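You operate a simulated robot arm through the tools that you are given. There is no shell and no other tool. Be economical: measure what you need, move in short steps, check, and stop when the job is done.

Carry out the task below with a simulated two-armed robot. There is one attempt and no reset: what you move stays moved.

JOB
On the top of the small bench, fold the grey cloth in half.

It is judged by the outcome, as a careful person would: the job done as asked, and still so three seconds after it is handed in. It fails if anything else is knocked over, pushed out of place, dropped, spilled or broken. Flat cloth is picked up by pressing the open fingertips on it (5 to 10 N) and closing them slowly along it; thin cloth reads only 2 to 8 mm in the jaws.

ROBOT AND FRAMES
Two 7-joint arms with two-finger parallel grippers on one trunk, on a base that drives. Base frame: it is fixed to the floor where the robot stands at the start and does not move with it; the origin is under the middle of the robot, x ahead of it, y to its left, z up. Lengths are in m, angles in degrees, forces in N, time in s.
The left shoulder is at the start at [0.071, 0.156, 1.005], the right one opposite. Places, roughly: top of the small bench [0.7, 0.9, 0.8]. Payload 3.91 kg a hand.
The TCP of each hand is the grasp point between the finger pads, 0.03 m short of the fingertips. In the tool frame z runs along the fingers and y along their closing line. The gripper opens to 0.11 m. The fingers are 0.02 m wide and 0.01 m thick; the gripper's body (0.048 by 0.112 m) begins 0.055 m behind the TCP.
Orientation is that of the tool frame in the base frame, as a unit quaternion [x, y, z, w]. With the fingers straight down and closing along the base's y, the tool's x points along the base's -x, its y along +y and its z along -z.

CONTROLS
- The arms move only by the tool send_rows. It takes "left_commands", "right_commands" or both (then of equal length, played together; a hand with none holds still); each is one flat list of numbers, 7 for each row, row after row: the shift along the tool's x, y, z in cm, then the turn, a rotation vector about the tool's x, y, z in degrees, then the gripper command, from -1 (fully open) to 1 (shut), values between in proportion. In form: [dx, dy, dz, ax, ay, az, fingers, dx, dy, dz, ax, ay, az, fingers, ...]. A call has 1 to 12 rows; each row is the pose to reach, as a shift and turn from the pose commanded when the call began, along the tool's axes at that moment. Rows are played at 5 a second. More than 0.05 m and 8.6 degrees between two rows, or a gripper value outside its range, and nothing of the call is played. A pose out of reach is approached as far as the arm can. The call stops where the force on the tool passes 40 N (or 10 N more than at its start, if that is more) or the arm is blocked; 0.2 s more then pass. The fingers move at their own pace (about 0.108 m/s each) and stop on an object; they squeeze with about 23 N. The grip force told is the motor's: it shows also when the fingers shut on nothing. Time passes only in rows, and 0.2 s behind the last, so rows that repeat a pose let the fingers close. It gives the time, the measured TCP pose, the force on the tool (base axes), the opening and the grip force at its end, in the units of the frame above (readings bear some noise), with the torque about the TCP (base axes, N m) and any sound that the robot's microphone picked up.
- Cameras (640 x 400 px; columns grow to the right, rows downward): "scene" is now at [0.1316, 0.0045, 1.2458]; the picture's right is [0.02, -1.00, 0.00], its down [-0.58, -0.01, -0.81] and it looks along [0.81, 0.02, -0.58] (base axes); focal length 268 px, centre (320, 200). "left" rides on the left gripper at [0.072, -0.017, -0.103] in its tool frame; the picture's right is [0.23, 0.97, 0.00], its down [-0.76, 0.18, -0.62] and it looks along [-0.61, 0.14, 0.78] (tool axes); focal length 222 px, centre (320, 200). "right" rides on the right gripper at [0.073, 0.017, -0.103] in its tool frame; the picture's right is [-0.23, 0.97, 0.00], its down [-0.76, -0.18, -0.62] and it looks along [-0.61, -0.14, 0.78] (tool axes); focal length 222 px, centre (320, 200). There is no depth. A picture from a camera that has moved, and an enlarged one, comes with that camera's place and axes in the base frame and with its lens. The place of the scene camera against the robot may be out by one fixed shift of up to 0.018 m in any direction.
- camera(camera): a new picture of that camera. No time passes.
- lift_body(by): slides the trunk up (or, below 0, down) by that many m; the arms and the scene camera ride with it, the base frame stays. It gives what a move gives, with no picture.
- roll_base(legs): drives the robot by 1 to 6 legs, each [ahead, left, turn to the left] in m, m and degrees, along the robot's own axes; the way and the turn of a leg run together, so that a leg with both is an arc; at most 1.5 m and 180 degrees a leg. The arms and the cameras ride along, it lands a little off, and it stops where it bumps. It gives what a move gives.
- aim_head(pan, tilt): turns the head with the scene camera to pan (to the left, within 86 degrees either way) and tilt (down, from -29 to 69), counted from straight ahead of the robot. It gives what a move gives.
- enlarge(camera, box): a new picture of the part [left, top, right, bottom] of that camera's present view, enlarged. No time passes.
- hand_in(): hands the job in; it is judged then, once.

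Work in short steps. Places have to be worked out from the pictures, the camera data and where the tool is seen: move nearer, look again, correct. Check each grasp and each placing, and mend what went wrong. You have 120 turns and 88 pictures in all, those below and enlarged ones among them. Open the grippers and draw the arms clear of the work before you hand the job in, unless the task says otherwise; then end with one line.

The tools are called by a JSON object that holds its "name" and its "arguments". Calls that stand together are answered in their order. send_rows: Moves the arms, as the interface text tells. Its arguments: {"type":"object","properties":{"left_commands":{"type":"array","items":{"type":"number"}},"right_commands":{"type":"array","items":{"type":"number"}}},"required":[]} The other tools are called the same way: lift_body (by) slides the trunk up or down; roll_base (legs) drives the base; aim_head (pan, tilt) turns the head that bears the scene camera; camera (camera) takes a picture; enlarge (camera, box) takes an enlarged picture of a part of a camera's view; hand_in () hands the job in.

At the start:

```text
clock: 0.0
left_ee_pos: [0.7997, 0.3832, 0.9664]
left_tool_rot: [0.0, 1.0, 0.001, -0.001]
left_force: [1.0, 0.1, -0.2]
left_torque: [-0.01, -0.02, 0.02]
left_gripper_width: 0.1101
left_grip_force: 0.1
right_ee_pos: [0.773, -0.2878, 0.9788]
right_tool_rot: [0.0, 1.0, 0.0, 0.0]
right_force: [-1.3, -0.1, 0.1]
right_torque: [0.01, 0.0, 0.01]
right_gripper_width: 0.1101
right_grip_force: 0.0
trunk travel left (down, up): [-0.45, 0.49]
robot x, y, heading: [-0.0001, 0.0003, -0.3]
head pan, tilt: [1.4, 35.4]
```

scene: 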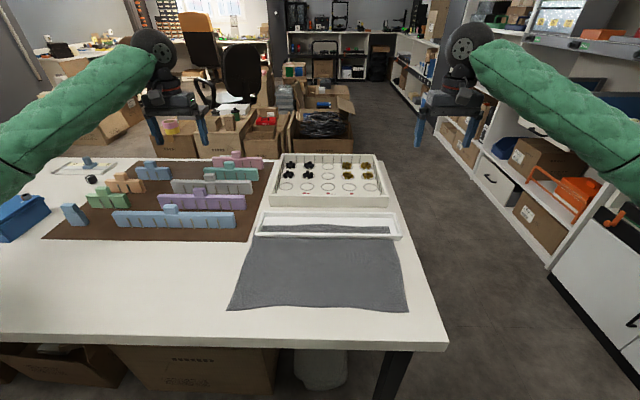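
right: 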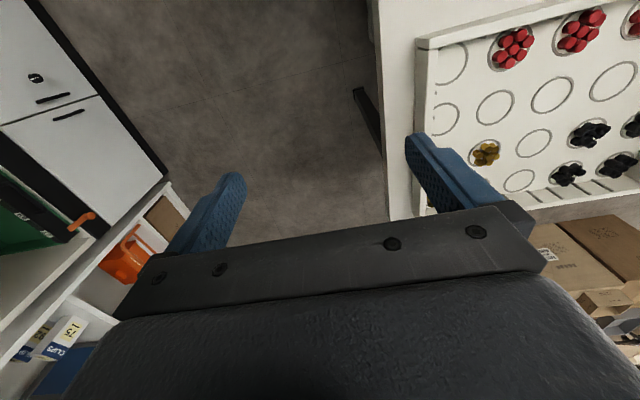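
left: 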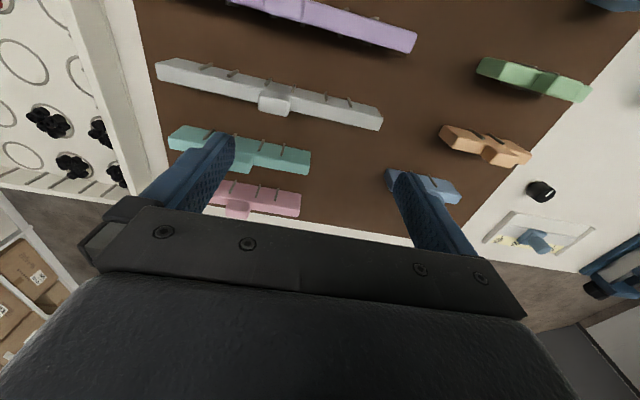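

I see a grey cloth ahead of the robot. The bench is said to be at [0.7, 0.9], so I look to the left to check, and enlarge the cloth.

{"name": "enlarge", "arguments": {"camera": "scene", "box": [200, 140, 460, 330]}}

{"name": "aim_head", "arguments": {"pan": 55, "tilt": 35}}

{"name": "camera", "arguments": {"camera": "scene"}}

```text
2.11 times, centred on (330, 235) of scene
camera zoom: at [0.1316, 0.0045, 1.2458], right [0.02, -1.0, 0.0], down [-0.58, -0.01, -0.81], along [0.81, 0.02, -0.58], focal length 564 px, centre (299, 126)
```

zoom: 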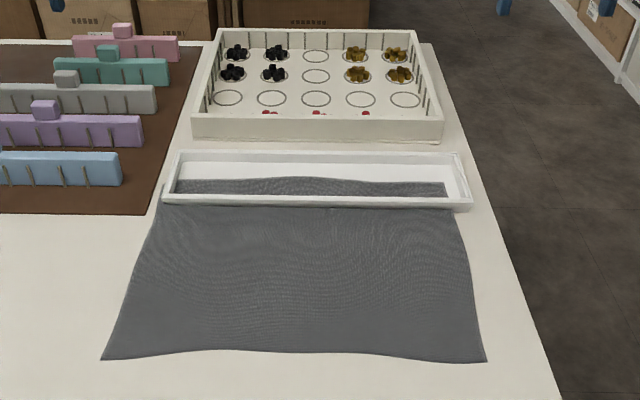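

```text
clock: 1.2
left_ee_pos: [0.7999, 0.3832, 0.9663]
left_tool_rot: [0.0, 1.0, 0.0, 0.0]
left_force: [0.5, -0.5, 0.1]
left_torque: [0.0, -0.01, 0.0]
left_gripper_width: 0.11
left_grip_force: 0.0
right_ee_pos: [0.7736, -0.2868, 0.979]
right_tool_rot: [0.0, 1.0, 0.0, -0.001]
right_force: [-0.1, 0.5, -1.1]
right_torque: [-0.04, 0.02, 0.03]
right_gripper_width: 0.1097
right_grip_force: 0.1
trunk travel left (down, up): [-0.45, 0.49]
robot x, y, heading: [-0.002, 0.0003, 0.1]
head pan, tilt: [55.0, 35.0]
```

```text
83 pictures are left
camera scene: at [0.0943, 0.0745, 1.2464], right [0.82, -0.57, 0.0], down [-0.33, -0.47, -0.82], along [0.47, 0.67, -0.57], focal length 268 px, centre (320, 200)
```

scene: 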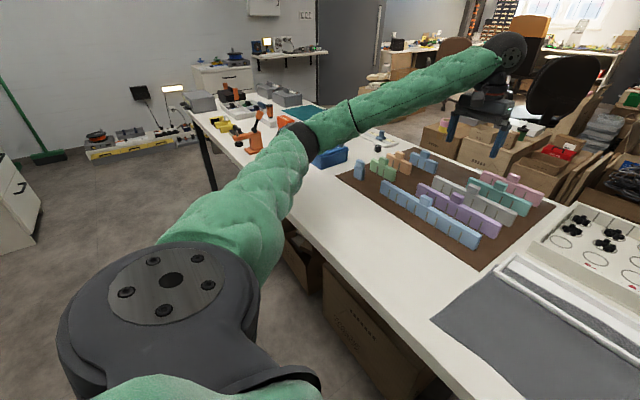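

The cloth lies in front of me on this bench, and a white tray or frame seems to be lying on its far edge. I look closer at how the two are arranged.

{"name": "aim_head", "arguments": {"pan": 0, "tilt": 50}}

{"name": "lift_body", "arguments": {"by": 0.2}}

{"name": "camera", "arguments": {"camera": "scene"}}

{"name": "enlarge", "arguments": {"camera": "scene", "box": [220, 120, 440, 260]}}

```text
clock: 2.5
left_ee_pos: [0.8002, 0.3829, 0.9655]
left_tool_rot: [0.0, 1.0, 0.0, 0.001]
left_force: [0.2, 0.1, 0.1]
left_torque: [0.02, -0.01, -0.03]
left_gripper_width: 0.11
left_grip_force: 0.0
right_ee_pos: [0.7741, -0.2879, 0.9785]
right_tool_rot: [0.0, 1.0, 0.0, -0.002]
right_force: [0.1, 0.8, 0.2]
right_torque: [0.01, 0.01, -0.02]
right_gripper_width: 0.1102
right_grip_force: 0.0
trunk travel left (down, up): [-0.45, 0.49]
robot x, y, heading: [-0.0002, 0.0013, 0.1]
head pan, tilt: [0.0, 50.0]
```

```text
clock: 4.6
left_ee_pos: [0.8002, 0.3831, 1.1656]
left_tool_rot: [0.0, 1.0, 0.0, 0.0]
left_force: [0.5, 0.3, -0.2]
left_torque: [-0.02, 0.01, 0.01]
left_gripper_width: 0.1102
left_grip_force: 0.1
right_ee_pos: [0.7743, -0.2873, 1.1776]
right_tool_rot: [0.001, 1.0, 0.0, 0.0]
right_force: [-0.3, -0.7, -0.1]
right_torque: [-0.01, 0.05, -0.01]
right_gripper_width: 0.1099
right_grip_force: 0.0
trunk travel left (down, up): [-0.65, 0.29]
robot x, y, heading: [-0.0039, -0.0019, -0.3]
head pan, tilt: [0.0, 50.0]
```

```text
82 pictures are left
camera scene: at [0.1211, 0.0025, 1.4245], right [0.0, -1.0, 0.0], down [-0.77, 0.0, -0.64], along [0.64, 0.0, -0.77], focal length 268 px, centre (320, 200)
```

scene: 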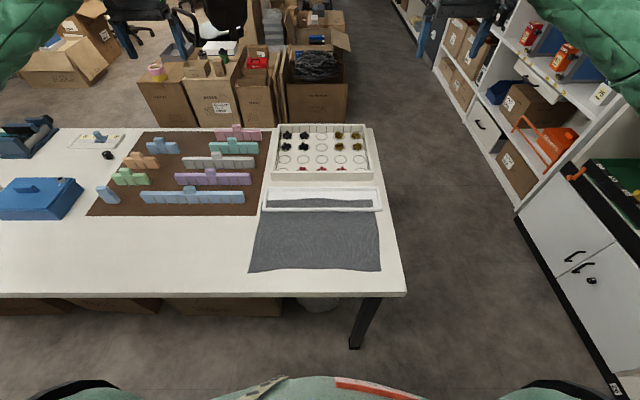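

```text
2.86 times, centred on (330, 190) of scene
camera zoom: at [0.1211, 0.0025, 1.4245], right [0.0, -1.0, 0.0], down [-0.77, 0.0, -0.64], along [0.64, 0.0, -0.77], focal length 765 px, centre (291, 229)
```

zoom: 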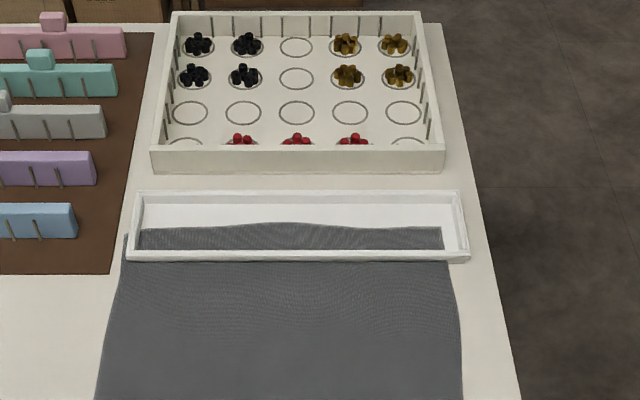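

The white thing looks like a shallow bottomless frame lying on the far strip of the cloth (x≈0.60–0.69). I back off 0.25 m so that the near edge (x≈0.41) comes into reach, lower the trunk and look with the right wrist camera.

{"name": "roll_base", "arguments": {"legs": [[-0.25, 0, 0]]}}

{"name": "lift_body", "arguments": {"by": -0.15}}

{"name": "send_rows", "arguments": {"right_commands": [0, 4.5, 0, 0, 0, 0, -1, 0, 9, 0, 0, 0, 0, -1, 0, 13.5, 0, 0, 0, 0, -1, 0, 18, 0, 0, 0, 0, -1, 0, 22, 0, 0, 0, 0, -1, 0, 26, 0, 0, 0, 0, -1]}}

{"name": "camera", "arguments": {"camera": "right"}}

{"name": "camera", "arguments": {"camera": "scene"}}

```text
clock: 6.5
left_ee_pos: [0.5467, 0.3822, 1.1665]
left_tool_rot: [0.0, 1.0, 0.0, 0.0]
left_force: [0.0, 0.0, 0.3]
left_torque: [0.0, -0.01, 0.0]
left_gripper_width: 0.11
left_grip_force: 0.2
right_ee_pos: [0.5205, -0.2871, 1.1801]
right_tool_rot: [0.001, 1.0, 0.0, 0.0]
right_force: [-0.5, 0.7, 0.3]
right_torque: [-0.01, -0.02, -0.01]
right_gripper_width: 0.1099
right_grip_force: 0.0
trunk travel left (down, up): [-0.65, 0.29]
robot x, y, heading: [-0.2549, -0.0023, -0.2]
head pan, tilt: [0.0, 50.0]
```

```text
clock: 8.2
left_ee_pos: [0.5472, 0.3832, 1.0164]
left_tool_rot: [0.002, 1.0, 0.001, 0.0]
left_force: [-0.1, -0.9, -0.4]
left_torque: [0.01, -0.03, -0.02]
left_gripper_width: 0.1101
left_grip_force: 0.1
right_ee_pos: [0.5211, -0.2885, 1.0299]
right_tool_rot: [0.001, 1.0, 0.0, 0.0]
right_force: [-0.1, 0.1, 0.7]
right_torque: [0.0, -0.03, -0.02]
right_gripper_width: 0.1099
right_grip_force: 0.1
trunk travel left (down, up): [-0.5, 0.44]
robot x, y, heading: [-0.2573, 0.0035, -0.2]
head pan, tilt: [0.0, 50.0]
```

```text
clock: 9.6
left_ee_pos: [0.5481, 0.3825, 1.0159]
left_tool_rot: [0.001, 1.0, -0.001, -0.001]
left_force: [-0.1, -0.3, -0.5]
left_torque: [0.02, 0.01, 0.02]
left_gripper_width: 0.11
left_grip_force: 0.2
right_ee_pos: [0.5215, -0.0266, 1.0292]
right_tool_rot: [0.001, 1.0, -0.002, -0.001]
right_force: [-0.6, -0.1, 0.4]
right_torque: [-0.03, 0.01, -0.02]
right_gripper_width: 0.11
right_grip_force: 0.2
trunk travel left (down, up): [-0.5, 0.44]
robot x, y, heading: [-0.2533, 0.0028, -0.2]
head pan, tilt: [0.0, 50.0]
```

```text
80 pictures are left
camera right: at [0.4488, -0.0094, 1.1322], right [0.23, 0.97, 0.0], down [0.76, -0.18, 0.62], along [0.61, -0.14, -0.78], focal length 222 px, centre (320, 200)
```

right: 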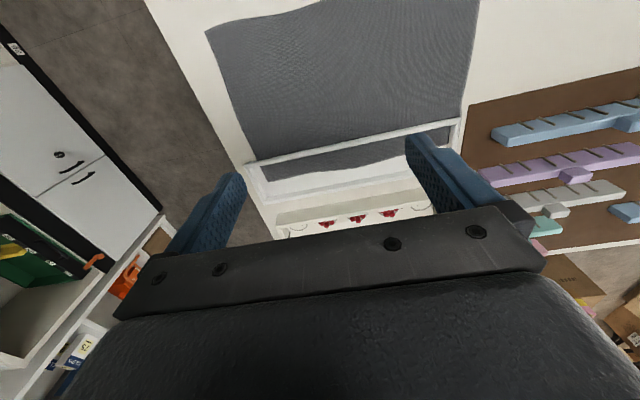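

```text
79 pictures are left
camera scene: at [-0.1317, 0.0036, 1.2746], right [0.0, -1.0, 0.0], down [-0.77, 0.0, -0.64], along [0.64, 0.0, -0.77], focal length 268 px, centre (320, 200)
```

scene: 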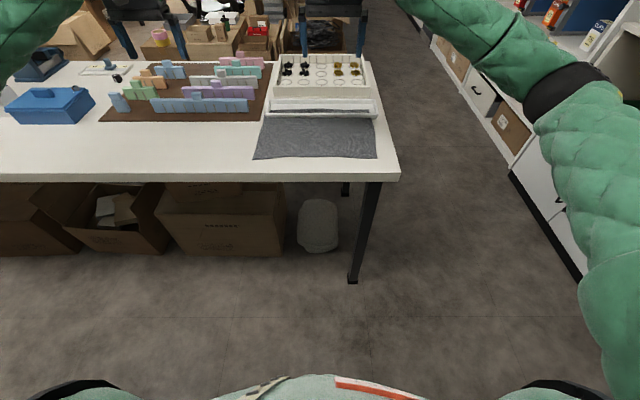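

I enlarge the tray in the wrist picture.

{"name": "enlarge", "arguments": {"camera": "right", "box": [200, 90, 480, 240]}}

{"name": "send_rows", "arguments": {"right_commands": [-4, 0, 0, 0, 0, 0, -1, -6, 2, 3, 0, 0, 0, -1, -8, 2, 6, 0, 0, 0, -1]}}

{"name": "enlarge", "arguments": {"camera": "right", "box": [180, 0, 500, 200]}}

```text
2.29 times, centred on (340, 165) of right
camera zoom: at [0.4488, -0.0094, 1.1322], right [0.23, 0.97, 0.0], down [0.76, -0.18, 0.62], along [0.61, -0.14, -0.78], focal length 508 px, centre (274, 280)
```

zoom: 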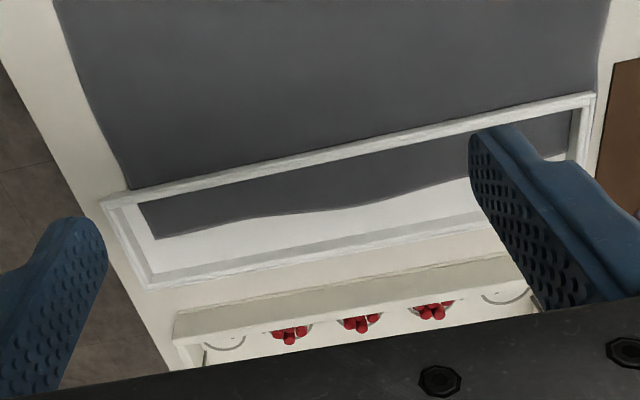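

```text
clock: 10.4
left_ee_pos: [0.5483, 0.3819, 1.0143]
left_tool_rot: [0.0, 1.0, 0.001, -0.001]
left_force: [0.0, 0.5, 0.4]
left_torque: [0.0, 0.0, 0.02]
left_gripper_width: 0.11
left_grip_force: 0.1
right_ee_pos: [0.6004, -0.0078, 0.9681]
right_tool_rot: [0.0, 1.0, 0.0, 0.0]
right_force: [0.5, -0.8, 0.0]
right_torque: [0.02, 0.04, 0.0]
right_gripper_width: 0.1101
right_grip_force: 0.0
trunk travel left (down, up): [-0.5, 0.44]
robot x, y, heading: [-0.2493, 0.0001, -0.3]
head pan, tilt: [0.0, 50.0]
```

```text
2.00 times, centred on (340, 100) of right
camera zoom: at [0.5291, 0.0091, 1.0711], right [0.23, 0.97, 0.0], down [0.76, -0.18, 0.62], along [0.61, -0.14, -0.78], focal length 444 px, centre (280, 400)
```

zoom: 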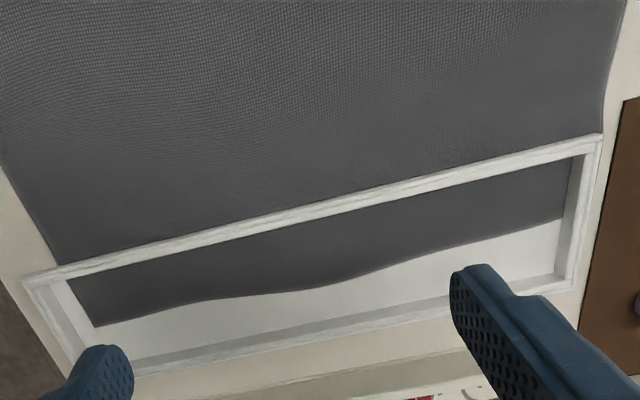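

The tray's near wall (x≈0.60, y −0.16…0.155) lies over the cloth, with the cloth running under it to x≈0.648. The plan is to lift the tray slightly by its far wall with the left hand, pull the cloth clear with the right hand, set the tray back down, then fold. First I move the right hand away, the base a bit ahead, and the left hand turned 90° to close along x.

{"name": "send_rows", "arguments": {"right_commands": [4, 0, -2, 0, 0, 0, -1, 8, 0, -4, 0, 0, 0, -1, 12, -3, -4, 0, 0, 0, -1, 16, -6, -4, 0, 0, 0, -1, 20, -8, -4, 0, 0, 0, -1]}}

{"name": "roll_base", "arguments": {"legs": [[0.06, 0, 0]]}}

{"name": "send_rows", "arguments": {"left_commands": [0, -2, 0, 0, 0, 8.2, -1, 0, -4, 0, 0, 0, 16.4, -1, 0, -6, 0, 0, 0, 24.6, -1, 0, -8, 0, 0, 0, 32.8, -1, 0, -10, 0, 0, 0, 41, -1, 0, -12, 0, 0, 0, 49.2, -1, 0, -14, 0, 0, 0, 57.4, -1, 0, -15, 0, 0, 0, 65.6, -1, 0, -16, 0, 0, 0, 73.8, -1, 0, -17, 0, 0, 0, 82, -1, 0, -18, 0, 0, 0, 90, -1]}}

{"name": "camera", "arguments": {"camera": "left"}}

```text
clock: 11.6
left_ee_pos: [0.5479, 0.3822, 1.0164]
left_tool_rot: [0.0, 1.0, 0.0, 0.001]
left_force: [-0.2, -0.3, 0.3]
left_torque: [0.01, 0.0, -0.02]
left_gripper_width: 0.1099
left_grip_force: 0.1
right_ee_pos: [0.4012, -0.0893, 1.009]
right_tool_rot: [0.001, 1.0, 0.0, 0.001]
right_force: [-0.3, 0.6, -0.6]
right_torque: [0.03, 0.02, 0.0]
right_gripper_width: 0.11
right_grip_force: 0.0
trunk travel left (down, up): [-0.5, 0.44]
robot x, y, heading: [-0.2532, 0.0028, -0.0]
head pan, tilt: [0.0, 50.0]
```

```text
clock: 12.6
left_ee_pos: [0.6084, 0.3824, 1.0128]
left_tool_rot: [0.002, 1.0, 0.0, -0.002]
left_force: [0.7, -0.1, -0.4]
left_torque: [0.02, 0.05, 0.0]
left_gripper_width: 0.1097
left_grip_force: 0.1
right_ee_pos: [0.4623, -0.0894, 1.0072]
right_tool_rot: [0.002, 1.0, 0.0, -0.002]
right_force: [0.0, -0.2, 0.3]
right_torque: [-0.05, 0.02, 0.0]
right_gripper_width: 0.1099
right_grip_force: 0.0
trunk travel left (down, up): [-0.5, 0.44]
robot x, y, heading: [-0.1936, 0.0001, 0.1]
head pan, tilt: [0.0, 50.0]
```

```text
clock: 15.0
left_ee_pos: [0.6077, 0.2013, 1.0165]
left_tool_rot: [0.708, 0.706, 0.0, -0.002]
left_force: [0.3, 0.3, 0.5]
left_torque: [-0.01, 0.01, -0.01]
left_gripper_width: 0.1103
left_grip_force: 0.0
right_ee_pos: [0.4623, -0.0895, 1.0093]
right_tool_rot: [0.001, 1.0, 0.0, -0.001]
right_force: [0.0, -0.5, 0.2]
right_torque: [-0.01, 0.02, 0.01]
right_gripper_width: 0.11
right_grip_force: 0.2
trunk travel left (down, up): [-0.5, 0.44]
robot x, y, heading: [-0.1916, 0.0011, -0.1]
head pan, tilt: [0.0, 50.0]
```

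```text
76 pictures are left
camera left: at [0.591, 0.2743, 1.12], right [0.97, 0.22, 0.0], down [0.18, -0.76, 0.62], along [0.14, -0.61, -0.78], focal length 222 px, centre (320, 200)
```

left: 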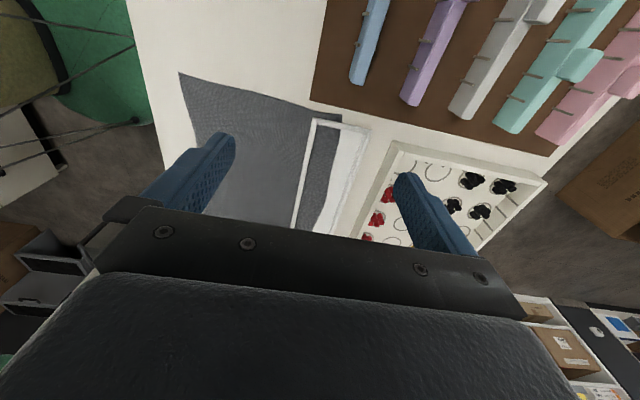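

The left hand is turned as wanted (tool x = base +y, tool y = base +x). I bring it over the far wall at about (0.685, 0.06, 0.93) with the fingers about 5 cm apart, then look.

{"name": "send_rows", "arguments": {"left_commands": [-4, 2, 2, 0, 0, 0, 0.1, -8, 4, 4, 0, 0, 0, 0.1, -11, 6, 6, 0, 0, 0, 0.1, -14, 7.7, 8.6, 0, 0, 0, 0.1]}}

{"name": "camera", "arguments": {"camera": "left"}}

{"name": "enlarge", "arguments": {"camera": "left", "box": [200, 20, 480, 240]}}

```text
clock: 16.0
left_ee_pos: [0.6832, 0.0601, 0.9299]
left_tool_rot: [0.707, 0.707, 0.0, -0.002]
left_force: [-0.3, 0.2, 0.8]
left_torque: [0.03, -0.02, -0.03]
left_gripper_width: 0.0495
left_grip_force: 0.0
right_ee_pos: [0.4609, -0.0889, 1.0076]
right_tool_rot: [0.002, 1.0, 0.0, -0.001]
right_force: [0.5, -0.5, 1.0]
right_torque: [0.0, 0.02, 0.0]
right_gripper_width: 0.1102
right_grip_force: 0.1
trunk travel left (down, up): [-0.5, 0.44]
robot x, y, heading: [-0.1955, -0.0015, -0.3]
head pan, tilt: [0.0, 50.0]
```

```text
75 pictures are left
camera left: at [0.6678, 0.1349, 1.034], right [0.97, 0.23, 0.0], down [0.18, -0.76, 0.62], along [0.14, -0.61, -0.78], focal length 222 px, centre (320, 200)
```

left: 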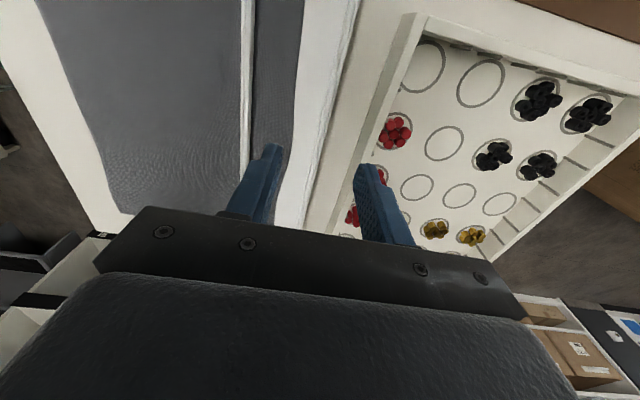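

```text
1.82 times, centred on (340, 130) of left
camera zoom: at [0.6678, 0.1349, 1.034], right [0.97, 0.23, 0.0], down [0.18, -0.76, 0.62], along [0.14, -0.61, -0.78], focal length 404 px, centre (284, 327)
```

zoom: 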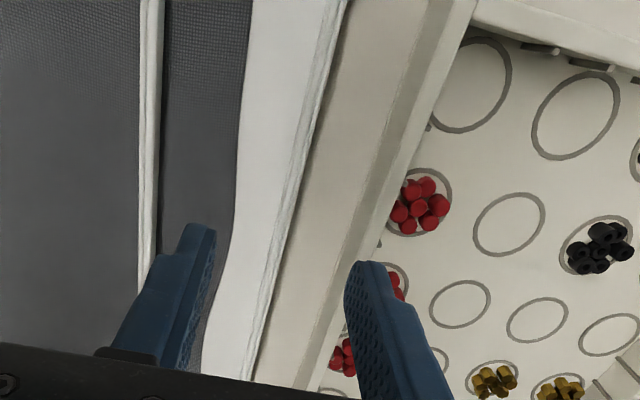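

The far wall is at x≈0.692 at y=0.06, with about 5 cm to the peg box. I centre on it, narrow the opening to 3.5 cm and go down to TCP z 0.845.

{"name": "send_rows", "arguments": {"left_commands": [0, 0.9, 2, 0, 0, 0, 0.36, 0, 0.9, 4, 0, 0, 0, 0.36, 0, 0.9, 6, 0, 0, 0, 0.36, 0, 0.9, 7.5, 0, 0, 0, 0.36, 0, 0.9, 8.5, 0, 0, 0, 0.36]}}

{"name": "enlarge", "arguments": {"camera": "left", "box": [200, 20, 480, 240]}}

```text
clock: 17.2
left_ee_pos: [0.6927, 0.0605, 0.8444]
left_tool_rot: [0.707, 0.707, 0.0, -0.001]
left_force: [-0.1, -0.8, -0.1]
left_torque: [0.04, 0.02, 0.04]
left_gripper_width: 0.0352
left_grip_force: 0.0
right_ee_pos: [0.4607, -0.0888, 1.0081]
right_tool_rot: [0.001, 1.0, 0.0, -0.001]
right_force: [0.3, 0.2, -0.9]
right_torque: [0.01, -0.02, 0.0]
right_gripper_width: 0.11
right_grip_force: 0.1
trunk travel left (down, up): [-0.5, 0.44]
robot x, y, heading: [-0.19, 0.0015, 0.2]
head pan, tilt: [0.0, 50.0]
```

```text
1.82 times, centred on (340, 130) of left
camera zoom: at [0.6765, 0.1344, 0.9483], right [0.97, 0.23, 0.0], down [0.18, -0.76, 0.62], along [0.14, -0.61, -0.78], focal length 404 px, centre (284, 327)
```

zoom: 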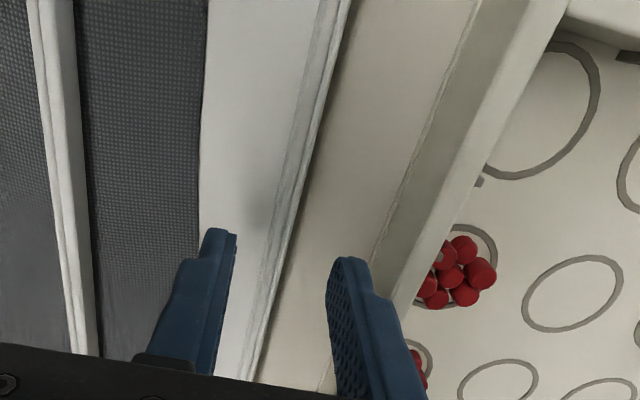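

The fingers straddle the wall. I go down slowly until contact or near it.

{"name": "send_rows", "arguments": {"left_commands": [0, 0, 0.5, 0, 0, 0, 0.36, 0, 0, 0.8, 0, 0, 0, 0.36, 0, 0, 1.1, 0, 0, 0, 0.36]}}

{"name": "enlarge", "arguments": {"camera": "left", "box": [200, 20, 480, 240]}}

```text
clock: 18.0
left_ee_pos: [0.6924, 0.0622, 0.8334]
left_tool_rot: [0.707, 0.707, -0.001, -0.001]
left_force: [0.1, -1.0, 0.1]
left_torque: [0.01, -0.02, -0.01]
left_gripper_width: 0.0354
left_grip_force: 0.0
right_ee_pos: [0.4602, -0.0888, 1.0092]
right_tool_rot: [0.002, 1.0, 0.0, -0.001]
right_force: [1.0, -0.4, 0.0]
right_torque: [-0.01, 0.0, -0.02]
right_gripper_width: 0.1099
right_grip_force: 0.1
trunk travel left (down, up): [-0.5, 0.44]
robot x, y, heading: [-0.1933, -0.0065, 0.1]
head pan, tilt: [0.0, 50.0]
```

```text
1.82 times, centred on (340, 130) of left
camera zoom: at [0.6764, 0.1344, 0.9371], right [0.97, 0.23, 0.0], down [0.18, -0.76, 0.62], along [0.14, -0.61, -0.78], focal length 404 px, centre (284, 327)
```

zoom: 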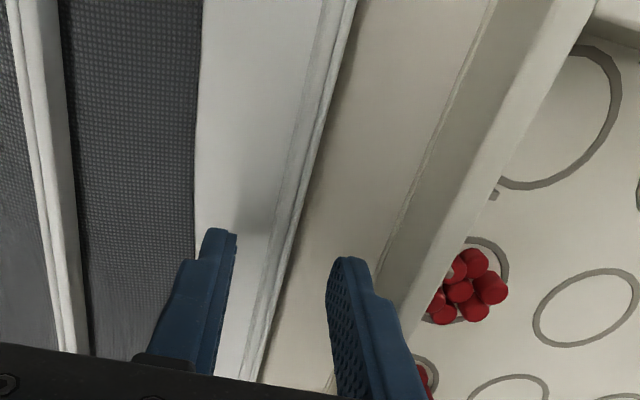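

No contact yet. I go another 4 mm down, then close slowly on the wall.

{"name": "send_rows", "arguments": {"left_commands": [0, 0, 0.2, 0, 0, 0, 0.36, 0, 0, 0.4, 0, 0, 0, 0.36, 0, 0, 0.4, 0, 0, 0, 0.5, 0, 0, 0.4, 0, 0, 0, 0.65, 0, 0, 0.4, 0, 0, 0, 0.75]}}

{"name": "enlarge", "arguments": {"camera": "left", "box": [200, 20, 480, 240]}}

```text
clock: 19.2
left_ee_pos: [0.6921, 0.0604, 0.8291]
left_tool_rot: [0.708, 0.707, -0.001, -0.001]
left_force: [0.0, -0.3, 0.4]
left_torque: [0.01, -0.02, -0.02]
left_gripper_width: 0.0136
left_grip_force: 0.0
right_ee_pos: [0.4605, -0.0887, 1.0089]
right_tool_rot: [0.001, 1.0, 0.0, -0.001]
right_force: [1.0, 0.6, -0.2]
right_torque: [0.03, 0.03, 0.01]
right_gripper_width: 0.1102
right_grip_force: 0.0
trunk travel left (down, up): [-0.5, 0.44]
robot x, y, heading: [-0.198, 0.0027, -0.2]
head pan, tilt: [0.0, 50.0]
```

```text
1.82 times, centred on (340, 130) of left
camera zoom: at [0.6765, 0.1342, 0.9336], right [0.97, 0.23, 0.0], down [0.18, -0.76, 0.62], along [0.14, -0.61, -0.78], focal length 404 px, centre (284, 327)
```

zoom: 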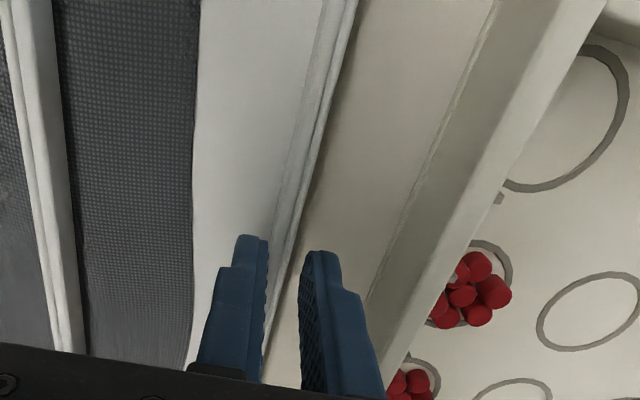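

Well centred. I close onto the wall.

{"name": "send_rows", "arguments": {"left_commands": [0, 0, 0, 0, 0, 0, 0.85, 0, 0, 0, 0, 0, 0, 0.95, 0, 0, 0, 0, 0, 0, 1, 0, 0, 0, 0, 0, 0, 1]}}

{"name": "enlarge", "arguments": {"camera": "left", "box": [200, 20, 480, 240]}}

```text
clock: 19.9
left_ee_pos: [0.6897, 0.0623, 0.8284]
left_tool_rot: [0.709, 0.705, -0.003, -0.003]
left_force: [-15.9, 1.5, 5.4]
left_torque: [-0.04, 0.52, 0.44]
left_gripper_width: 0.0049
left_grip_force: 23.2
right_ee_pos: [0.4594, -0.0887, 1.0082]
right_tool_rot: [0.001, 1.0, 0.0, 0.0]
right_force: [-0.2, 0.0, 0.2]
right_torque: [0.02, 0.01, 0.02]
right_gripper_width: 0.1099
right_grip_force: 0.1
trunk travel left (down, up): [-0.5, 0.44]
robot x, y, heading: [-0.1946, -0.0002, -0.0]
head pan, tilt: [0.0, 50.0]
stopped in row 3 (left hand): the force on the tool passed its limit at 44 N (the readings are from after the stop); the commanded pose is now the measured one
```

```text
1.82 times, centred on (340, 130) of left
camera zoom: at [0.674, 0.1341, 0.9337], right [0.97, 0.22, -0.01], down [0.18, -0.76, 0.62], along [0.13, -0.61, -0.78], focal length 404 px, centre (284, 327)
```

zoom: 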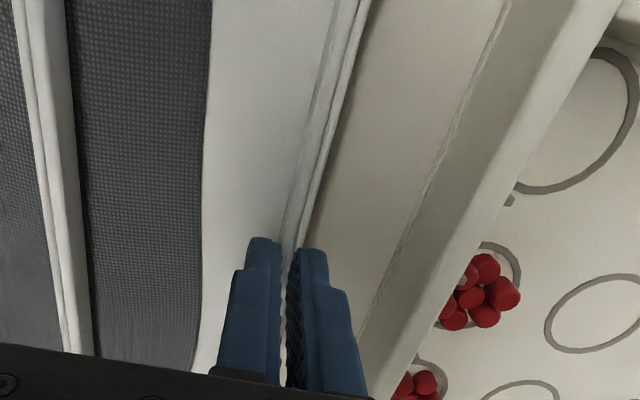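

The wall withstood about 40 N without moving, so the tray seems heavy or fixed. I test a very small lift and read the force.

{"name": "send_rows", "arguments": {"left_commands": [0, 0, -0.2, 0, 0, 0, 1, 0, 0, -0.4, 0, 0, 0, 1]}}

{"name": "enlarge", "arguments": {"camera": "left", "box": [200, 20, 480, 240]}}

```text
clock: 20.6
left_ee_pos: [0.6889, 0.0601, 0.8292]
left_tool_rot: [0.708, 0.706, -0.002, -0.005]
left_force: [-5.0, -1.7, -1.0]
left_torque: [0.06, 0.2, 0.88]
left_gripper_width: 0.0047
left_grip_force: 44.6
right_ee_pos: [0.4599, -0.0882, 1.0086]
right_tool_rot: [0.0, 1.0, 0.001, -0.001]
right_force: [-0.2, 0.0, 0.0]
right_torque: [0.0, 0.01, -0.05]
right_gripper_width: 0.1098
right_grip_force: 0.2
trunk travel left (down, up): [-0.5, 0.44]
robot x, y, heading: [-0.1943, -0.0014, -0.0]
head pan, tilt: [0.0, 50.0]
stopped in row 2 (left hand): the force on the tool passed its limit at 43 N (the readings are from after the stop); the commanded pose is now the measured one
```

```text
1.82 times, centred on (340, 130) of left
camera zoom: at [0.6745, 0.1338, 0.934], right [0.97, 0.22, -0.01], down [0.18, -0.76, 0.62], along [0.13, -0.6, -0.79], focal length 404 px, centre (284, 327)
```

zoom: 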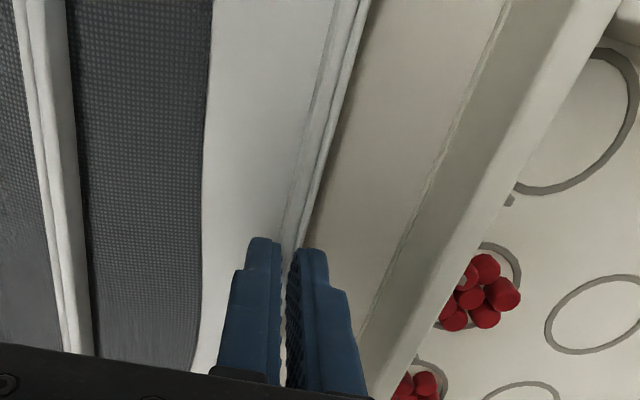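

The tray is fixed to the bench, so the cloth can simply be drawn out from under it. I release the wall, rise, and turn the left hand back to closing along y.

{"name": "send_rows", "arguments": {"left_commands": [0, 0, 0, 0, 0, 0, 0.7, 0, 0, 0, 0, 0, 0, 0.5, 0, 0, -2, 0, 0, 0, 0.4, 0, 0, -5, 0, 0, 0, 0.4, 0, 0, -9, 0, 0, 0, 0.4, 0, 0, -13, 0, 0, 0, 0.4]}}

{"name": "send_rows", "arguments": {"left_commands": [1, -2, 0, 0, 0, -8.2, 0.4, 2, -4, 0, 0, 0, -16.4, 0.4, 3, -6, 0, 0, 0, -24.6, 0.4, 4, -8, 0, 0, 0, -32.8, 0.4, 5, -10, 0, 0, 0, -41, 0.4, 6, -12, 0, 0, 0, -49.2, 0.4, 7, -14, 0, 0, 0, -57.4, 0.4, 8, -16, 0, 0, 0, -65.6, 0.4, 8, -18, 0, 0, 0, -73.8, 0.4, 8, -20, 0, 0, 0, -82, 0.4, 8, -22, 0, 0, 0, -90, 0.4], "right_commands": [0, 0, 0, 0, 0, 0, -1, 0, 0, 0, 0, 0, 0, -1, 0, 0, 0, 0, 0, 0, -1, 0, 0, 0, 0, 0, 0, -1, 0, 0, 0, 0, 0, 0, -0.5, 0, 0, 0, 0, 0, 0, -0.1, 0, 0, 0, 0, 0, 0, 0.4, 0, 0, 0, 0, 0, 0, 0.4, 0, -1, -2, 0, 0, 0, 0.4, 0, -2, -3, 0, 0, 0, 0.4, 0, -3, -3, 0, 0, 0, 0.4]}}

{"name": "aim_head", "arguments": {"pan": 0, "tilt": 40}}

{"name": "camera", "arguments": {"camera": "scene"}}

{"name": "camera", "arguments": {"camera": "left"}}

{"name": "camera", "arguments": {"camera": "right"}}

```text
clock: 22.0
left_ee_pos: [0.6886, 0.0592, 0.959]
left_tool_rot: [0.709, 0.705, -0.002, -0.006]
left_force: [-0.2, 0.0, 0.1]
left_torque: [0.0, 0.01, -0.01]
left_gripper_width: 0.033
left_grip_force: 0.0
right_ee_pos: [0.4596, -0.0886, 1.0093]
right_tool_rot: [0.001, 1.0, 0.0, 0.0]
right_force: [0.1, -0.1, 0.1]
right_torque: [-0.02, 0.0, -0.01]
right_gripper_width: 0.11
right_grip_force: 0.0
trunk travel left (down, up): [-0.5, 0.44]
robot x, y, heading: [-0.1923, -0.0004, -0.0]
head pan, tilt: [0.0, 50.0]
```

```text
clock: 24.4
left_ee_pos: [0.4708, 0.1428, 0.9613]
left_tool_rot: [0.002, 1.0, 0.002, -0.005]
left_force: [-0.1, -0.4, 1.2]
left_torque: [0.01, -0.02, -0.01]
left_gripper_width: 0.0331
left_grip_force: 0.0
right_ee_pos: [0.4598, -0.1186, 1.0396]
right_tool_rot: [0.0, 1.0, 0.0, -0.001]
right_force: [0.2, 0.5, 0.0]
right_torque: [-0.01, 0.02, 0.0]
right_gripper_width: 0.0329
right_grip_force: 0.1
trunk travel left (down, up): [-0.5, 0.44]
robot x, y, heading: [-0.1954, -0.0013, -0.1]
head pan, tilt: [0.0, 50.0]
```

```text
clock: 25.1
left_ee_pos: [0.4721, 0.1421, 0.9614]
left_tool_rot: [0.003, 1.0, 0.003, -0.005]
left_force: [-0.4, 1.3, 0.2]
left_torque: [0.04, -0.05, 0.01]
left_gripper_width: 0.0328
left_grip_force: 0.1
right_ee_pos: [0.4599, -0.1184, 1.0392]
right_tool_rot: [0.001, 1.0, 0.0, -0.001]
right_force: [-0.4, 0.5, -0.1]
right_torque: [0.0, 0.02, -0.01]
right_gripper_width: 0.0332
right_grip_force: 0.2
trunk travel left (down, up): [-0.5, 0.44]
robot x, y, heading: [-0.1956, -0.0009, -0.3]
head pan, tilt: [0.0, 40.0]
```

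```text
68 pictures are left
camera scene: at [-0.0652, 0.0027, 1.2888], right [0.0, -1.0, 0.0], down [-0.64, 0.0, -0.77], along [0.77, 0.0, -0.64], focal length 268 px, centre (320, 200)
```

scene: 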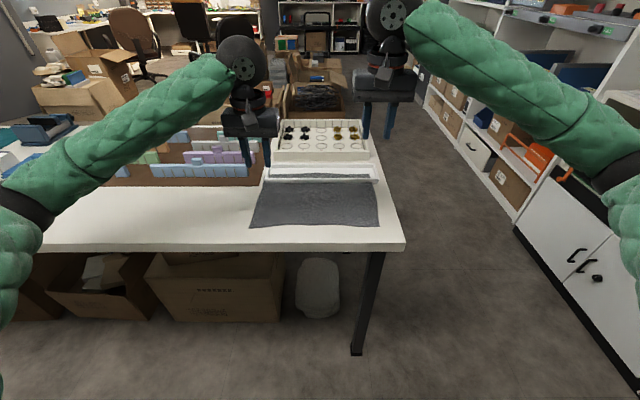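

```text
67 pictures are left
camera left: at [0.4001, 0.1256, 1.0664], right [-0.22, 0.97, 0.01], down [0.77, 0.17, 0.62], along [0.6, 0.14, -0.79], focal length 222 px, centre (320, 200)
```

left: 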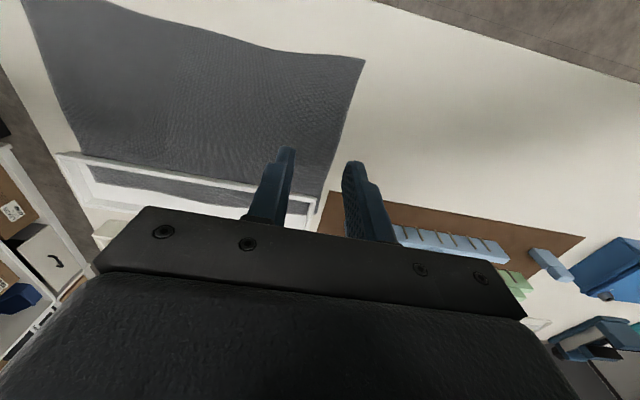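

```text
66 pictures are left
camera right: at [0.3879, -0.1005, 1.1411], right [0.23, 0.97, 0.0], down [0.76, -0.18, 0.62], along [0.61, -0.14, -0.78], focal length 222 px, centre (320, 200)
```

right: 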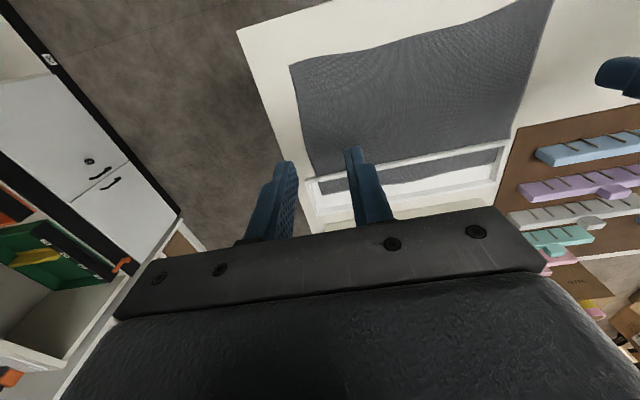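

The near corners are at about (0.417, 0.178) and (0.422, −0.148), and the bench edge is at x≈0.374. I bring both hands just above the cloth near those corners.

{"name": "send_rows", "arguments": {"left_commands": [1, 0.2, 3, 0, 0, 0, 0.4, 2, 0.4, 6, 0, 0, 0, 0.4, 3.4, 0.6, 9, 0, 0, 0, 0.4, 3.4, 0.6, 11, 0, 0, 0, 0.4, 3.4, 0.6, 12.6, 0, 0, 0, 0.4], "right_commands": [1, 0, 4.5, 0, 0, 0, 0.4, 2.2, 0, 9, 0, 0, 0, 0.4, 2.2, 0, 13.5, 0, 0, 0, 0.4, 2.2, 0, 18, 0, 0, 0, 0.4, 2.2, 0, 20.4, 0, 0, 0, 0.4]}}

{"name": "camera", "arguments": {"camera": "left"}}

{"name": "camera", "arguments": {"camera": "right"}}

```text
clock: 26.3
left_ee_pos: [0.4356, 0.1487, 0.8359]
left_tool_rot: [0.002, 1.0, 0.001, -0.005]
left_force: [-0.9, -0.3, -0.9]
left_torque: [0.0, -0.02, 0.03]
left_gripper_width: 0.033
left_grip_force: 0.0
right_ee_pos: [0.4375, -0.1173, 0.8351]
right_tool_rot: [0.001, 1.0, -0.001, -0.001]
right_force: [0.0, 0.4, 0.1]
right_torque: [0.03, 0.0, -0.02]
right_gripper_width: 0.033
right_grip_force: 0.1
trunk travel left (down, up): [-0.5, 0.44]
robot x, y, heading: [-0.1925, -0.002, 0.2]
head pan, tilt: [0.0, 40.0]
```

```text
65 pictures are left
camera left: at [0.3652, 0.1324, 0.94], right [-0.22, 0.97, 0.01], down [0.77, 0.17, 0.62], along [0.6, 0.14, -0.79], focal length 222 px, centre (320, 200)
```

left: 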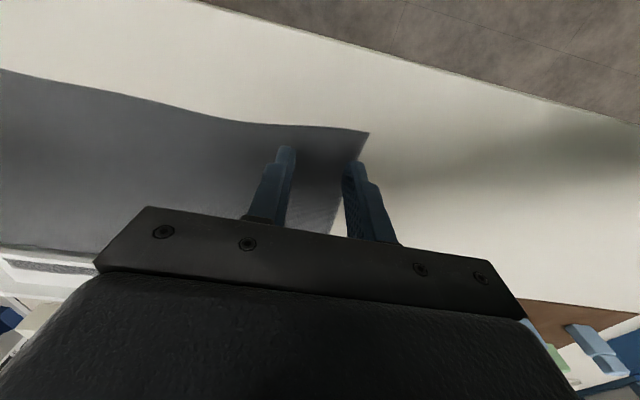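

```text
64 pictures are left
camera right: at [0.3653, -0.0999, 0.9373], right [0.23, 0.97, 0.0], down [0.76, -0.18, 0.62], along [0.61, -0.14, -0.78], focal length 222 px, centre (320, 200)
```

right: 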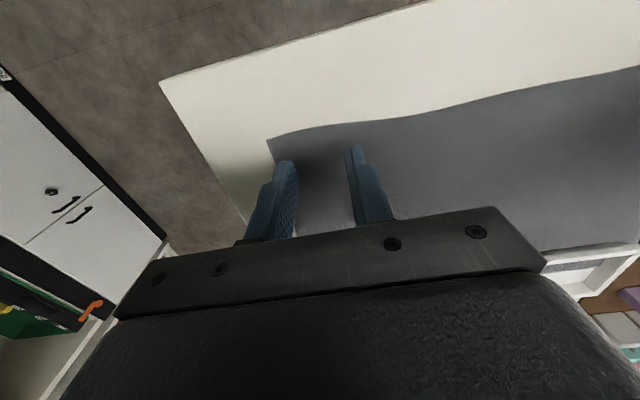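

The outer fingers are right at the side edges. I move each hand 1.2 cm inward and lower towards contact.

{"name": "send_rows", "arguments": {"left_commands": [0, -1.2, 0, 0, 0, 0, 0.4, 0, -1.2, 0.4, 0, 0, 0, 0.4, 0, -1.2, 0.7, 0, 0, 0, 0.4, 0, -1.2, 0.7, 0, 0, 0, 0.4], "right_commands": [0, 1.2, 0, 0, 0, 0, 0.4, 0, 1.2, 0.4, 0, 0, 0, 0.4, 0, 1.2, 0.7, 0, 0, 0, 0.4, 0, 1.2, 0.7, 0, 0, 0, 0.4]}}

```text
clock: 27.3
left_ee_pos: [0.4347, 0.1369, 0.8292]
left_tool_rot: [0.001, 1.0, 0.001, -0.005]
left_force: [0.4, 0.0, -1.3]
left_torque: [-0.01, -0.01, -0.03]
left_gripper_width: 0.033
left_grip_force: 0.0
right_ee_pos: [0.437, -0.1061, 0.8276]
right_tool_rot: [0.001, 1.0, 0.0, -0.001]
right_force: [0.0, -0.3, 0.6]
right_torque: [0.02, -0.03, 0.0]
right_gripper_width: 0.0333
right_grip_force: 0.2
trunk travel left (down, up): [-0.5, 0.44]
robot x, y, heading: [-0.1969, 0.0015, 0.1]
head pan, tilt: [0.0, 40.0]
```

No contact yet; I continue 3 mm down.

{"name": "send_rows", "arguments": {"left_commands": [0, 0, 0.15, 0, 0, 0, 0.4, 0, 0, 0.3, 0, 0, 0, 0.4, 0, 0, 0.3, 0, 0, 0, 0.4], "right_commands": [0, 0, 0.15, 0, 0, 0, 0.4, 0, 0, 0.3, 0, 0, 0, 0.4, 0, 0, 0.3, 0, 0, 0, 0.4]}}

```text
clock: 28.1
left_ee_pos: [0.4369, 0.1363, 0.8262]
left_tool_rot: [0.002, 1.0, 0.002, -0.005]
left_force: [0.5, 0.0, 0.4]
left_torque: [0.0, 0.0, 0.0]
left_gripper_width: 0.0329
left_grip_force: 0.2
right_ee_pos: [0.4374, -0.1057, 0.8244]
right_tool_rot: [0.002, 1.0, 0.0, -0.001]
right_force: [0.1, 0.4, -0.9]
right_torque: [0.02, 0.0, 0.02]
right_gripper_width: 0.0331
right_grip_force: 0.0
trunk travel left (down, up): [-0.5, 0.44]
robot x, y, heading: [-0.1937, -0.0016, -0.4]
head pan, tilt: [0.0, 40.0]
```

{"name": "send_rows", "arguments": {"left_commands": [0, 0, 0.15, 0, 0, 0, 0.4, 0, 0, 0.3, 0, 0, 0, 0.4, 0, 0, 0.4, 0, 0, 0, 0.4], "right_commands": [0, 0, 0.15, 0, 0, 0, 0.4, 0, 0, 0.3, 0, 0, 0, 0.4, 0, 0, 0.4, 0, 0, 0, 0.4]}}

{"name": "enlarge", "arguments": {"camera": "left", "box": [200, 100, 440, 250]}}

```text
clock: 28.9
left_ee_pos: [0.4356, 0.1379, 0.822]
left_tool_rot: [0.002, 1.0, 0.002, -0.005]
left_force: [-1.1, 0.4, -0.3]
left_torque: [0.02, -0.03, -0.02]
left_gripper_width: 0.033
left_grip_force: 0.0
right_ee_pos: [0.4379, -0.1051, 0.8215]
right_tool_rot: [0.001, 1.0, 0.0, -0.001]
right_force: [-0.6, 0.7, -0.4]
right_torque: [0.0, -0.01, -0.01]
right_gripper_width: 0.0331
right_grip_force: 0.1
trunk travel left (down, up): [-0.5, 0.44]
robot x, y, heading: [-0.1986, 0.0038, -0.4]
head pan, tilt: [0.0, 40.0]
```

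```text
2.67 times, centred on (320, 175) of left
camera zoom: at [0.3649, 0.1201, 0.9268], right [-0.22, 0.97, 0.01], down [0.77, 0.17, 0.62], along [0.6, 0.14, -0.79], focal length 592 px, centre (320, 267)
```

zoom: 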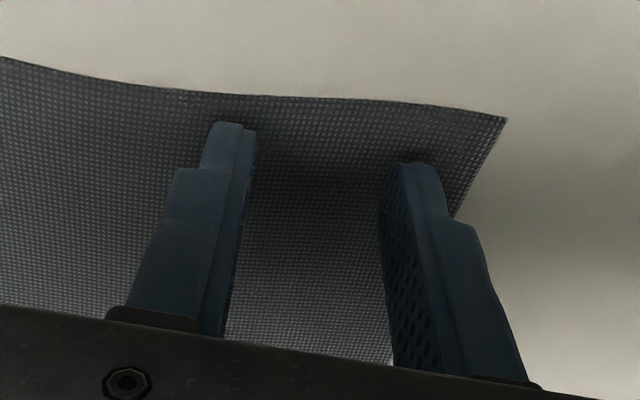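

Still no contact with the tips at 0.792, so the bench is a bit lower. I continue in small steps.

{"name": "send_rows", "arguments": {"left_commands": [0, 0, 0.15, 0, 0, 0, 0.4, 0, 0, 0.3, 0, 0, 0, 0.4, 0, 0, 0.45, 0, 0, 0, 0.4], "right_commands": [0, 0, 0.15, 0, 0, 0, 0.4, 0, 0, 0.3, 0, 0, 0, 0.4, 0, 0, 0.45, 0, 0, 0, 0.4]}}

```text
clock: 29.7
left_ee_pos: [0.436, 0.1353, 0.8174]
left_tool_rot: [0.002, 1.0, 0.001, -0.005]
left_force: [0.1, -0.4, 0.0]
left_torque: [-0.01, 0.0, -0.01]
left_gripper_width: 0.0328
left_grip_force: 0.0
right_ee_pos: [0.437, -0.1048, 0.8161]
right_tool_rot: [0.001, 1.0, 0.001, -0.001]
right_force: [0.1, 0.3, 0.1]
right_torque: [0.02, -0.01, 0.02]
right_gripper_width: 0.033
right_grip_force: 0.0
trunk travel left (down, up): [-0.5, 0.44]
robot x, y, heading: [-0.1929, 0.0026, -0.4]
head pan, tilt: [0.0, 40.0]
```

{"name": "send_rows", "arguments": {"left_commands": [0, 0, 0.15, 0, 0, 0, 0.4, 0, 0, 0.3, 0, 0, 0, 0.4, 0, 0, 0.45, 0, 0, 0, 0.4], "right_commands": [0, 0, 0.15, 0, 0, 0, 0.4, 0, 0, 0.3, 0, 0, 0, 0.4, 0, 0, 0.45, 0, 0, 0, 0.4]}}

{"name": "enlarge", "arguments": {"camera": "right", "box": [200, 100, 440, 250]}}

```text
clock: 30.5
left_ee_pos: [0.4365, 0.1365, 0.8135]
left_tool_rot: [0.003, 1.0, 0.002, -0.005]
left_force: [-0.5, 0.0, -0.5]
left_torque: [0.0, -0.01, 0.0]
left_gripper_width: 0.0332
left_grip_force: 0.1
right_ee_pos: [0.4378, -0.1061, 0.8121]
right_tool_rot: [0.0, 1.0, 0.0, -0.001]
right_force: [0.2, 0.1, 0.4]
right_torque: [0.01, 0.02, -0.02]
right_gripper_width: 0.033
right_grip_force: 0.2
trunk travel left (down, up): [-0.5, 0.44]
robot x, y, heading: [-0.1937, 0.0031, 0.2]
head pan, tilt: [0.0, 40.0]
```

```text
2.67 times, centred on (320, 175) of right
camera zoom: at [0.3657, -0.0889, 0.9146], right [0.23, 0.97, 0.0], down [0.76, -0.18, 0.62], along [0.61, -0.14, -0.78], focal length 592 px, centre (320, 267)
```

zoom: 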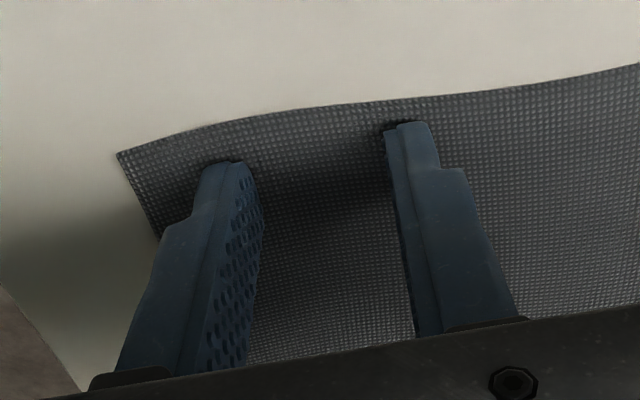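

The shadows show the tips nearly touching. I go down 1–2 mm more and read the force.

{"name": "send_rows", "arguments": {"left_commands": [0, 0, 0.1, 0, 0, 0, 0.4, 0, 0, 0.2, 0, 0, 0, 0.4, 0, 0, 0.2, 0, 0, 0, 0.4], "right_commands": [0, 0, 0.1, 0, 0, 0, 0.4, 0, 0, 0.2, 0, 0, 0, 0.4, 0, 0, 0.2, 0, 0, 0, 0.4]}}

```text
clock: 31.3
left_ee_pos: [0.4361, 0.1359, 0.8119]
left_tool_rot: [0.003, 1.0, 0.002, -0.005]
left_force: [0.9, 0.8, 2.8]
left_torque: [-0.04, -0.01, 0.02]
left_gripper_width: 0.033
left_grip_force: 0.1
right_ee_pos: [0.4382, -0.1065, 0.8124]
right_tool_rot: [0.0, 1.0, 0.0, 0.001]
right_force: [2.7, -2.6, 20.7]
right_torque: [-0.11, -0.09, 0.04]
right_gripper_width: 0.0329
right_grip_force: 0.2
trunk travel left (down, up): [-0.5, 0.44]
robot x, y, heading: [-0.1929, -0.0015, -0.0]
head pan, tilt: [0.0, 40.0]
```

The bench is at z≈0.782. The right hand presses 20 N and the left 3 N, so I even these out to about 8 N and close slowly.

{"name": "send_rows", "arguments": {"left_commands": [0, 0, 0.06, 0, 0, 0, 0.4, 0, 0, 0.06, 0, 0, 0, 0.45, 0, 0, 0.06, 0, 0, 0, 0.5, 0, 0, 0.06, 0, 0, 0, 0.57, 0, 0, 0.06, 0, 0, 0, 0.64, 0, 0, 0.06, 0, 0, 0, 0.71, 0, 0, 0.06, 0, 0, 0, 0.78, 0, 0, 0.06, 0, 0, 0, 0.85, 0, 0, 0.06, 0, 0, 0, 0.92, 0, 0, 0.06, 0, 0, 0, 1, 0, 0, 0.06, 0, 0, 0, 1, 0, 0, 0.06, 0, 0, 0, 1], "right_commands": [0, 0, -0.12, 0, 0, 0, 0.4, 0, 0, -0.12, 0, 0, 0, 0.45, 0, 0, -0.12, 0, 0, 0, 0.5, 0, 0, -0.12, 0, 0, 0, 0.57, 0, 0, -0.12, 0, 0, 0, 0.64, 0, 0, -0.12, 0, 0, 0, 0.71, 0, 0, -0.12, 0, 0, 0, 0.78, 0, 0, -0.12, 0, 0, 0, 0.85, 0, 0, -0.12, 0, 0, 0, 0.92, 0, 0, -0.12, 0, 0, 0, 1, 0, 0, -0.12, 0, 0, 0, 1, 0, 0, -0.12, 0, 0, 0, 1]}}

{"name": "enlarge", "arguments": {"camera": "right", "box": [200, 100, 440, 250]}}

{"name": "enlarge", "arguments": {"camera": "left", "box": [200, 100, 440, 250]}}

```text
clock: 33.9
left_ee_pos: [0.4343, 0.1358, 0.8125]
left_tool_rot: [0.002, 1.0, 0.001, -0.005]
left_force: [0.3, -1.0, 14.8]
left_torque: [-0.07, -0.05, -0.04]
left_gripper_width: 0.0003
left_grip_force: 23.0
right_ee_pos: [0.4377, -0.1069, 0.8128]
right_tool_rot: [0.001, 1.0, 0.0, 0.001]
right_force: [0.1, -2.8, 12.7]
right_torque: [-0.05, 0.0, 0.0]
right_gripper_width: 0.0
right_grip_force: 23.2
trunk travel left (down, up): [-0.5, 0.44]
robot x, y, heading: [-0.1929, 0.0034, -0.4]
head pan, tilt: [0.0, 40.0]
```

```text
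2.67 times, centred on (320, 175) of right
camera zoom: at [0.3646, -0.089, 0.914], right [0.23, 0.97, 0.0], down [0.76, -0.18, 0.62], along [0.61, -0.14, -0.78], focal length 592 px, centre (320, 267)
```

zoom: 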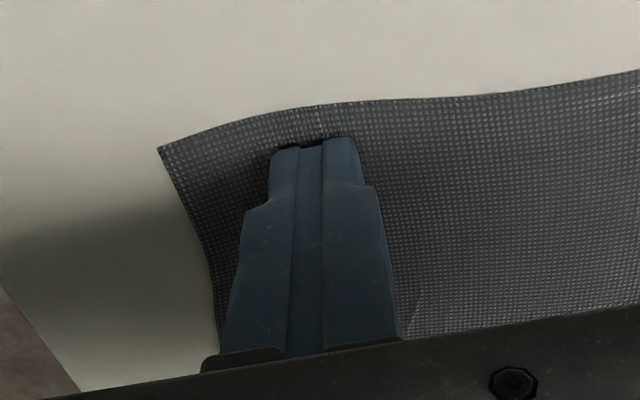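

```text
2.67 times, centred on (320, 175) of left
camera zoom: at [0.3638, 0.1197, 0.9163], right [-0.22, 0.97, 0.01], down [0.77, 0.17, 0.62], along [0.6, 0.14, -0.79], focal length 592 px, centre (320, 267)
```

zoom: 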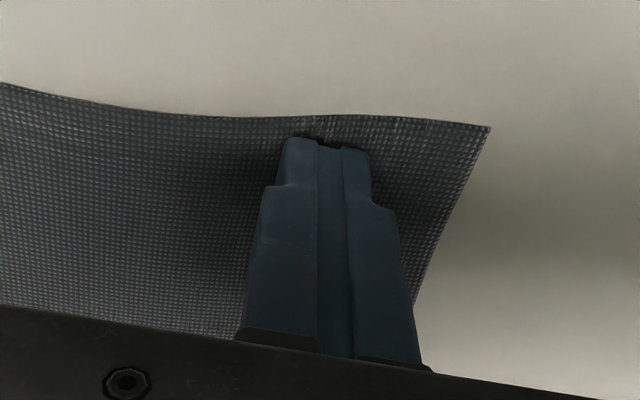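

Both jaws closed on nothing (0 mm): the pads slid over the cloth. I lift 1 cm, open wider (5 cm), and come down again just to contact to set the pressing force properly.

{"name": "send_rows", "arguments": {"left_commands": [0, 0, -0.5, 0, 0, 0, 1, 0, 0, -1, 0, 0, 0, 0.6, 0, 0, -1, 0, 0, 0, 0.09, 0, 0, -1, 0, 0, 0, 0.09, 0, 0, -0.5, 0, 0, 0, 0.09, 0, 0, -0.15, 0, 0, 0, 0.09, 0, 0, -0.15, 0, 0, 0, 0.09], "right_commands": [0, 0, -0.5, 0, 0, 0, 1, 0, 0, -1, 0, 0, 0, 0.6, 0, 0.5, -1, 0, 0, 0, 0.09, 0, 0.5, -1, 0, 0, 0, 0.09, 0, 0.5, -0.5, 0, 0, 0, 0.09, 0, 0.5, -0.1, 0, 0, 0, 0.09, 0, 0.5, -0.1, 0, 0, 0, 0.09]}}

```text
clock: 35.5
left_ee_pos: [0.436, 0.1368, 0.8125]
left_tool_rot: [0.002, 1.0, 0.002, -0.005]
left_force: [-0.5, -0.9, 1.6]
left_torque: [-0.04, -0.01, 0.01]
left_gripper_width: 0.05
left_grip_force: 0.0
right_ee_pos: [0.4387, -0.1005, 0.8113]
right_tool_rot: [0.001, 1.0, 0.0, -0.001]
right_force: [-0.5, 1.8, 0.9]
right_torque: [-0.01, -0.01, 0.01]
right_gripper_width: 0.0498
right_grip_force: 0.1
trunk travel left (down, up): [-0.5, 0.44]
robot x, y, heading: [-0.1971, 0.0004, -0.3]
head pan, tilt: [0.0, 40.0]
```

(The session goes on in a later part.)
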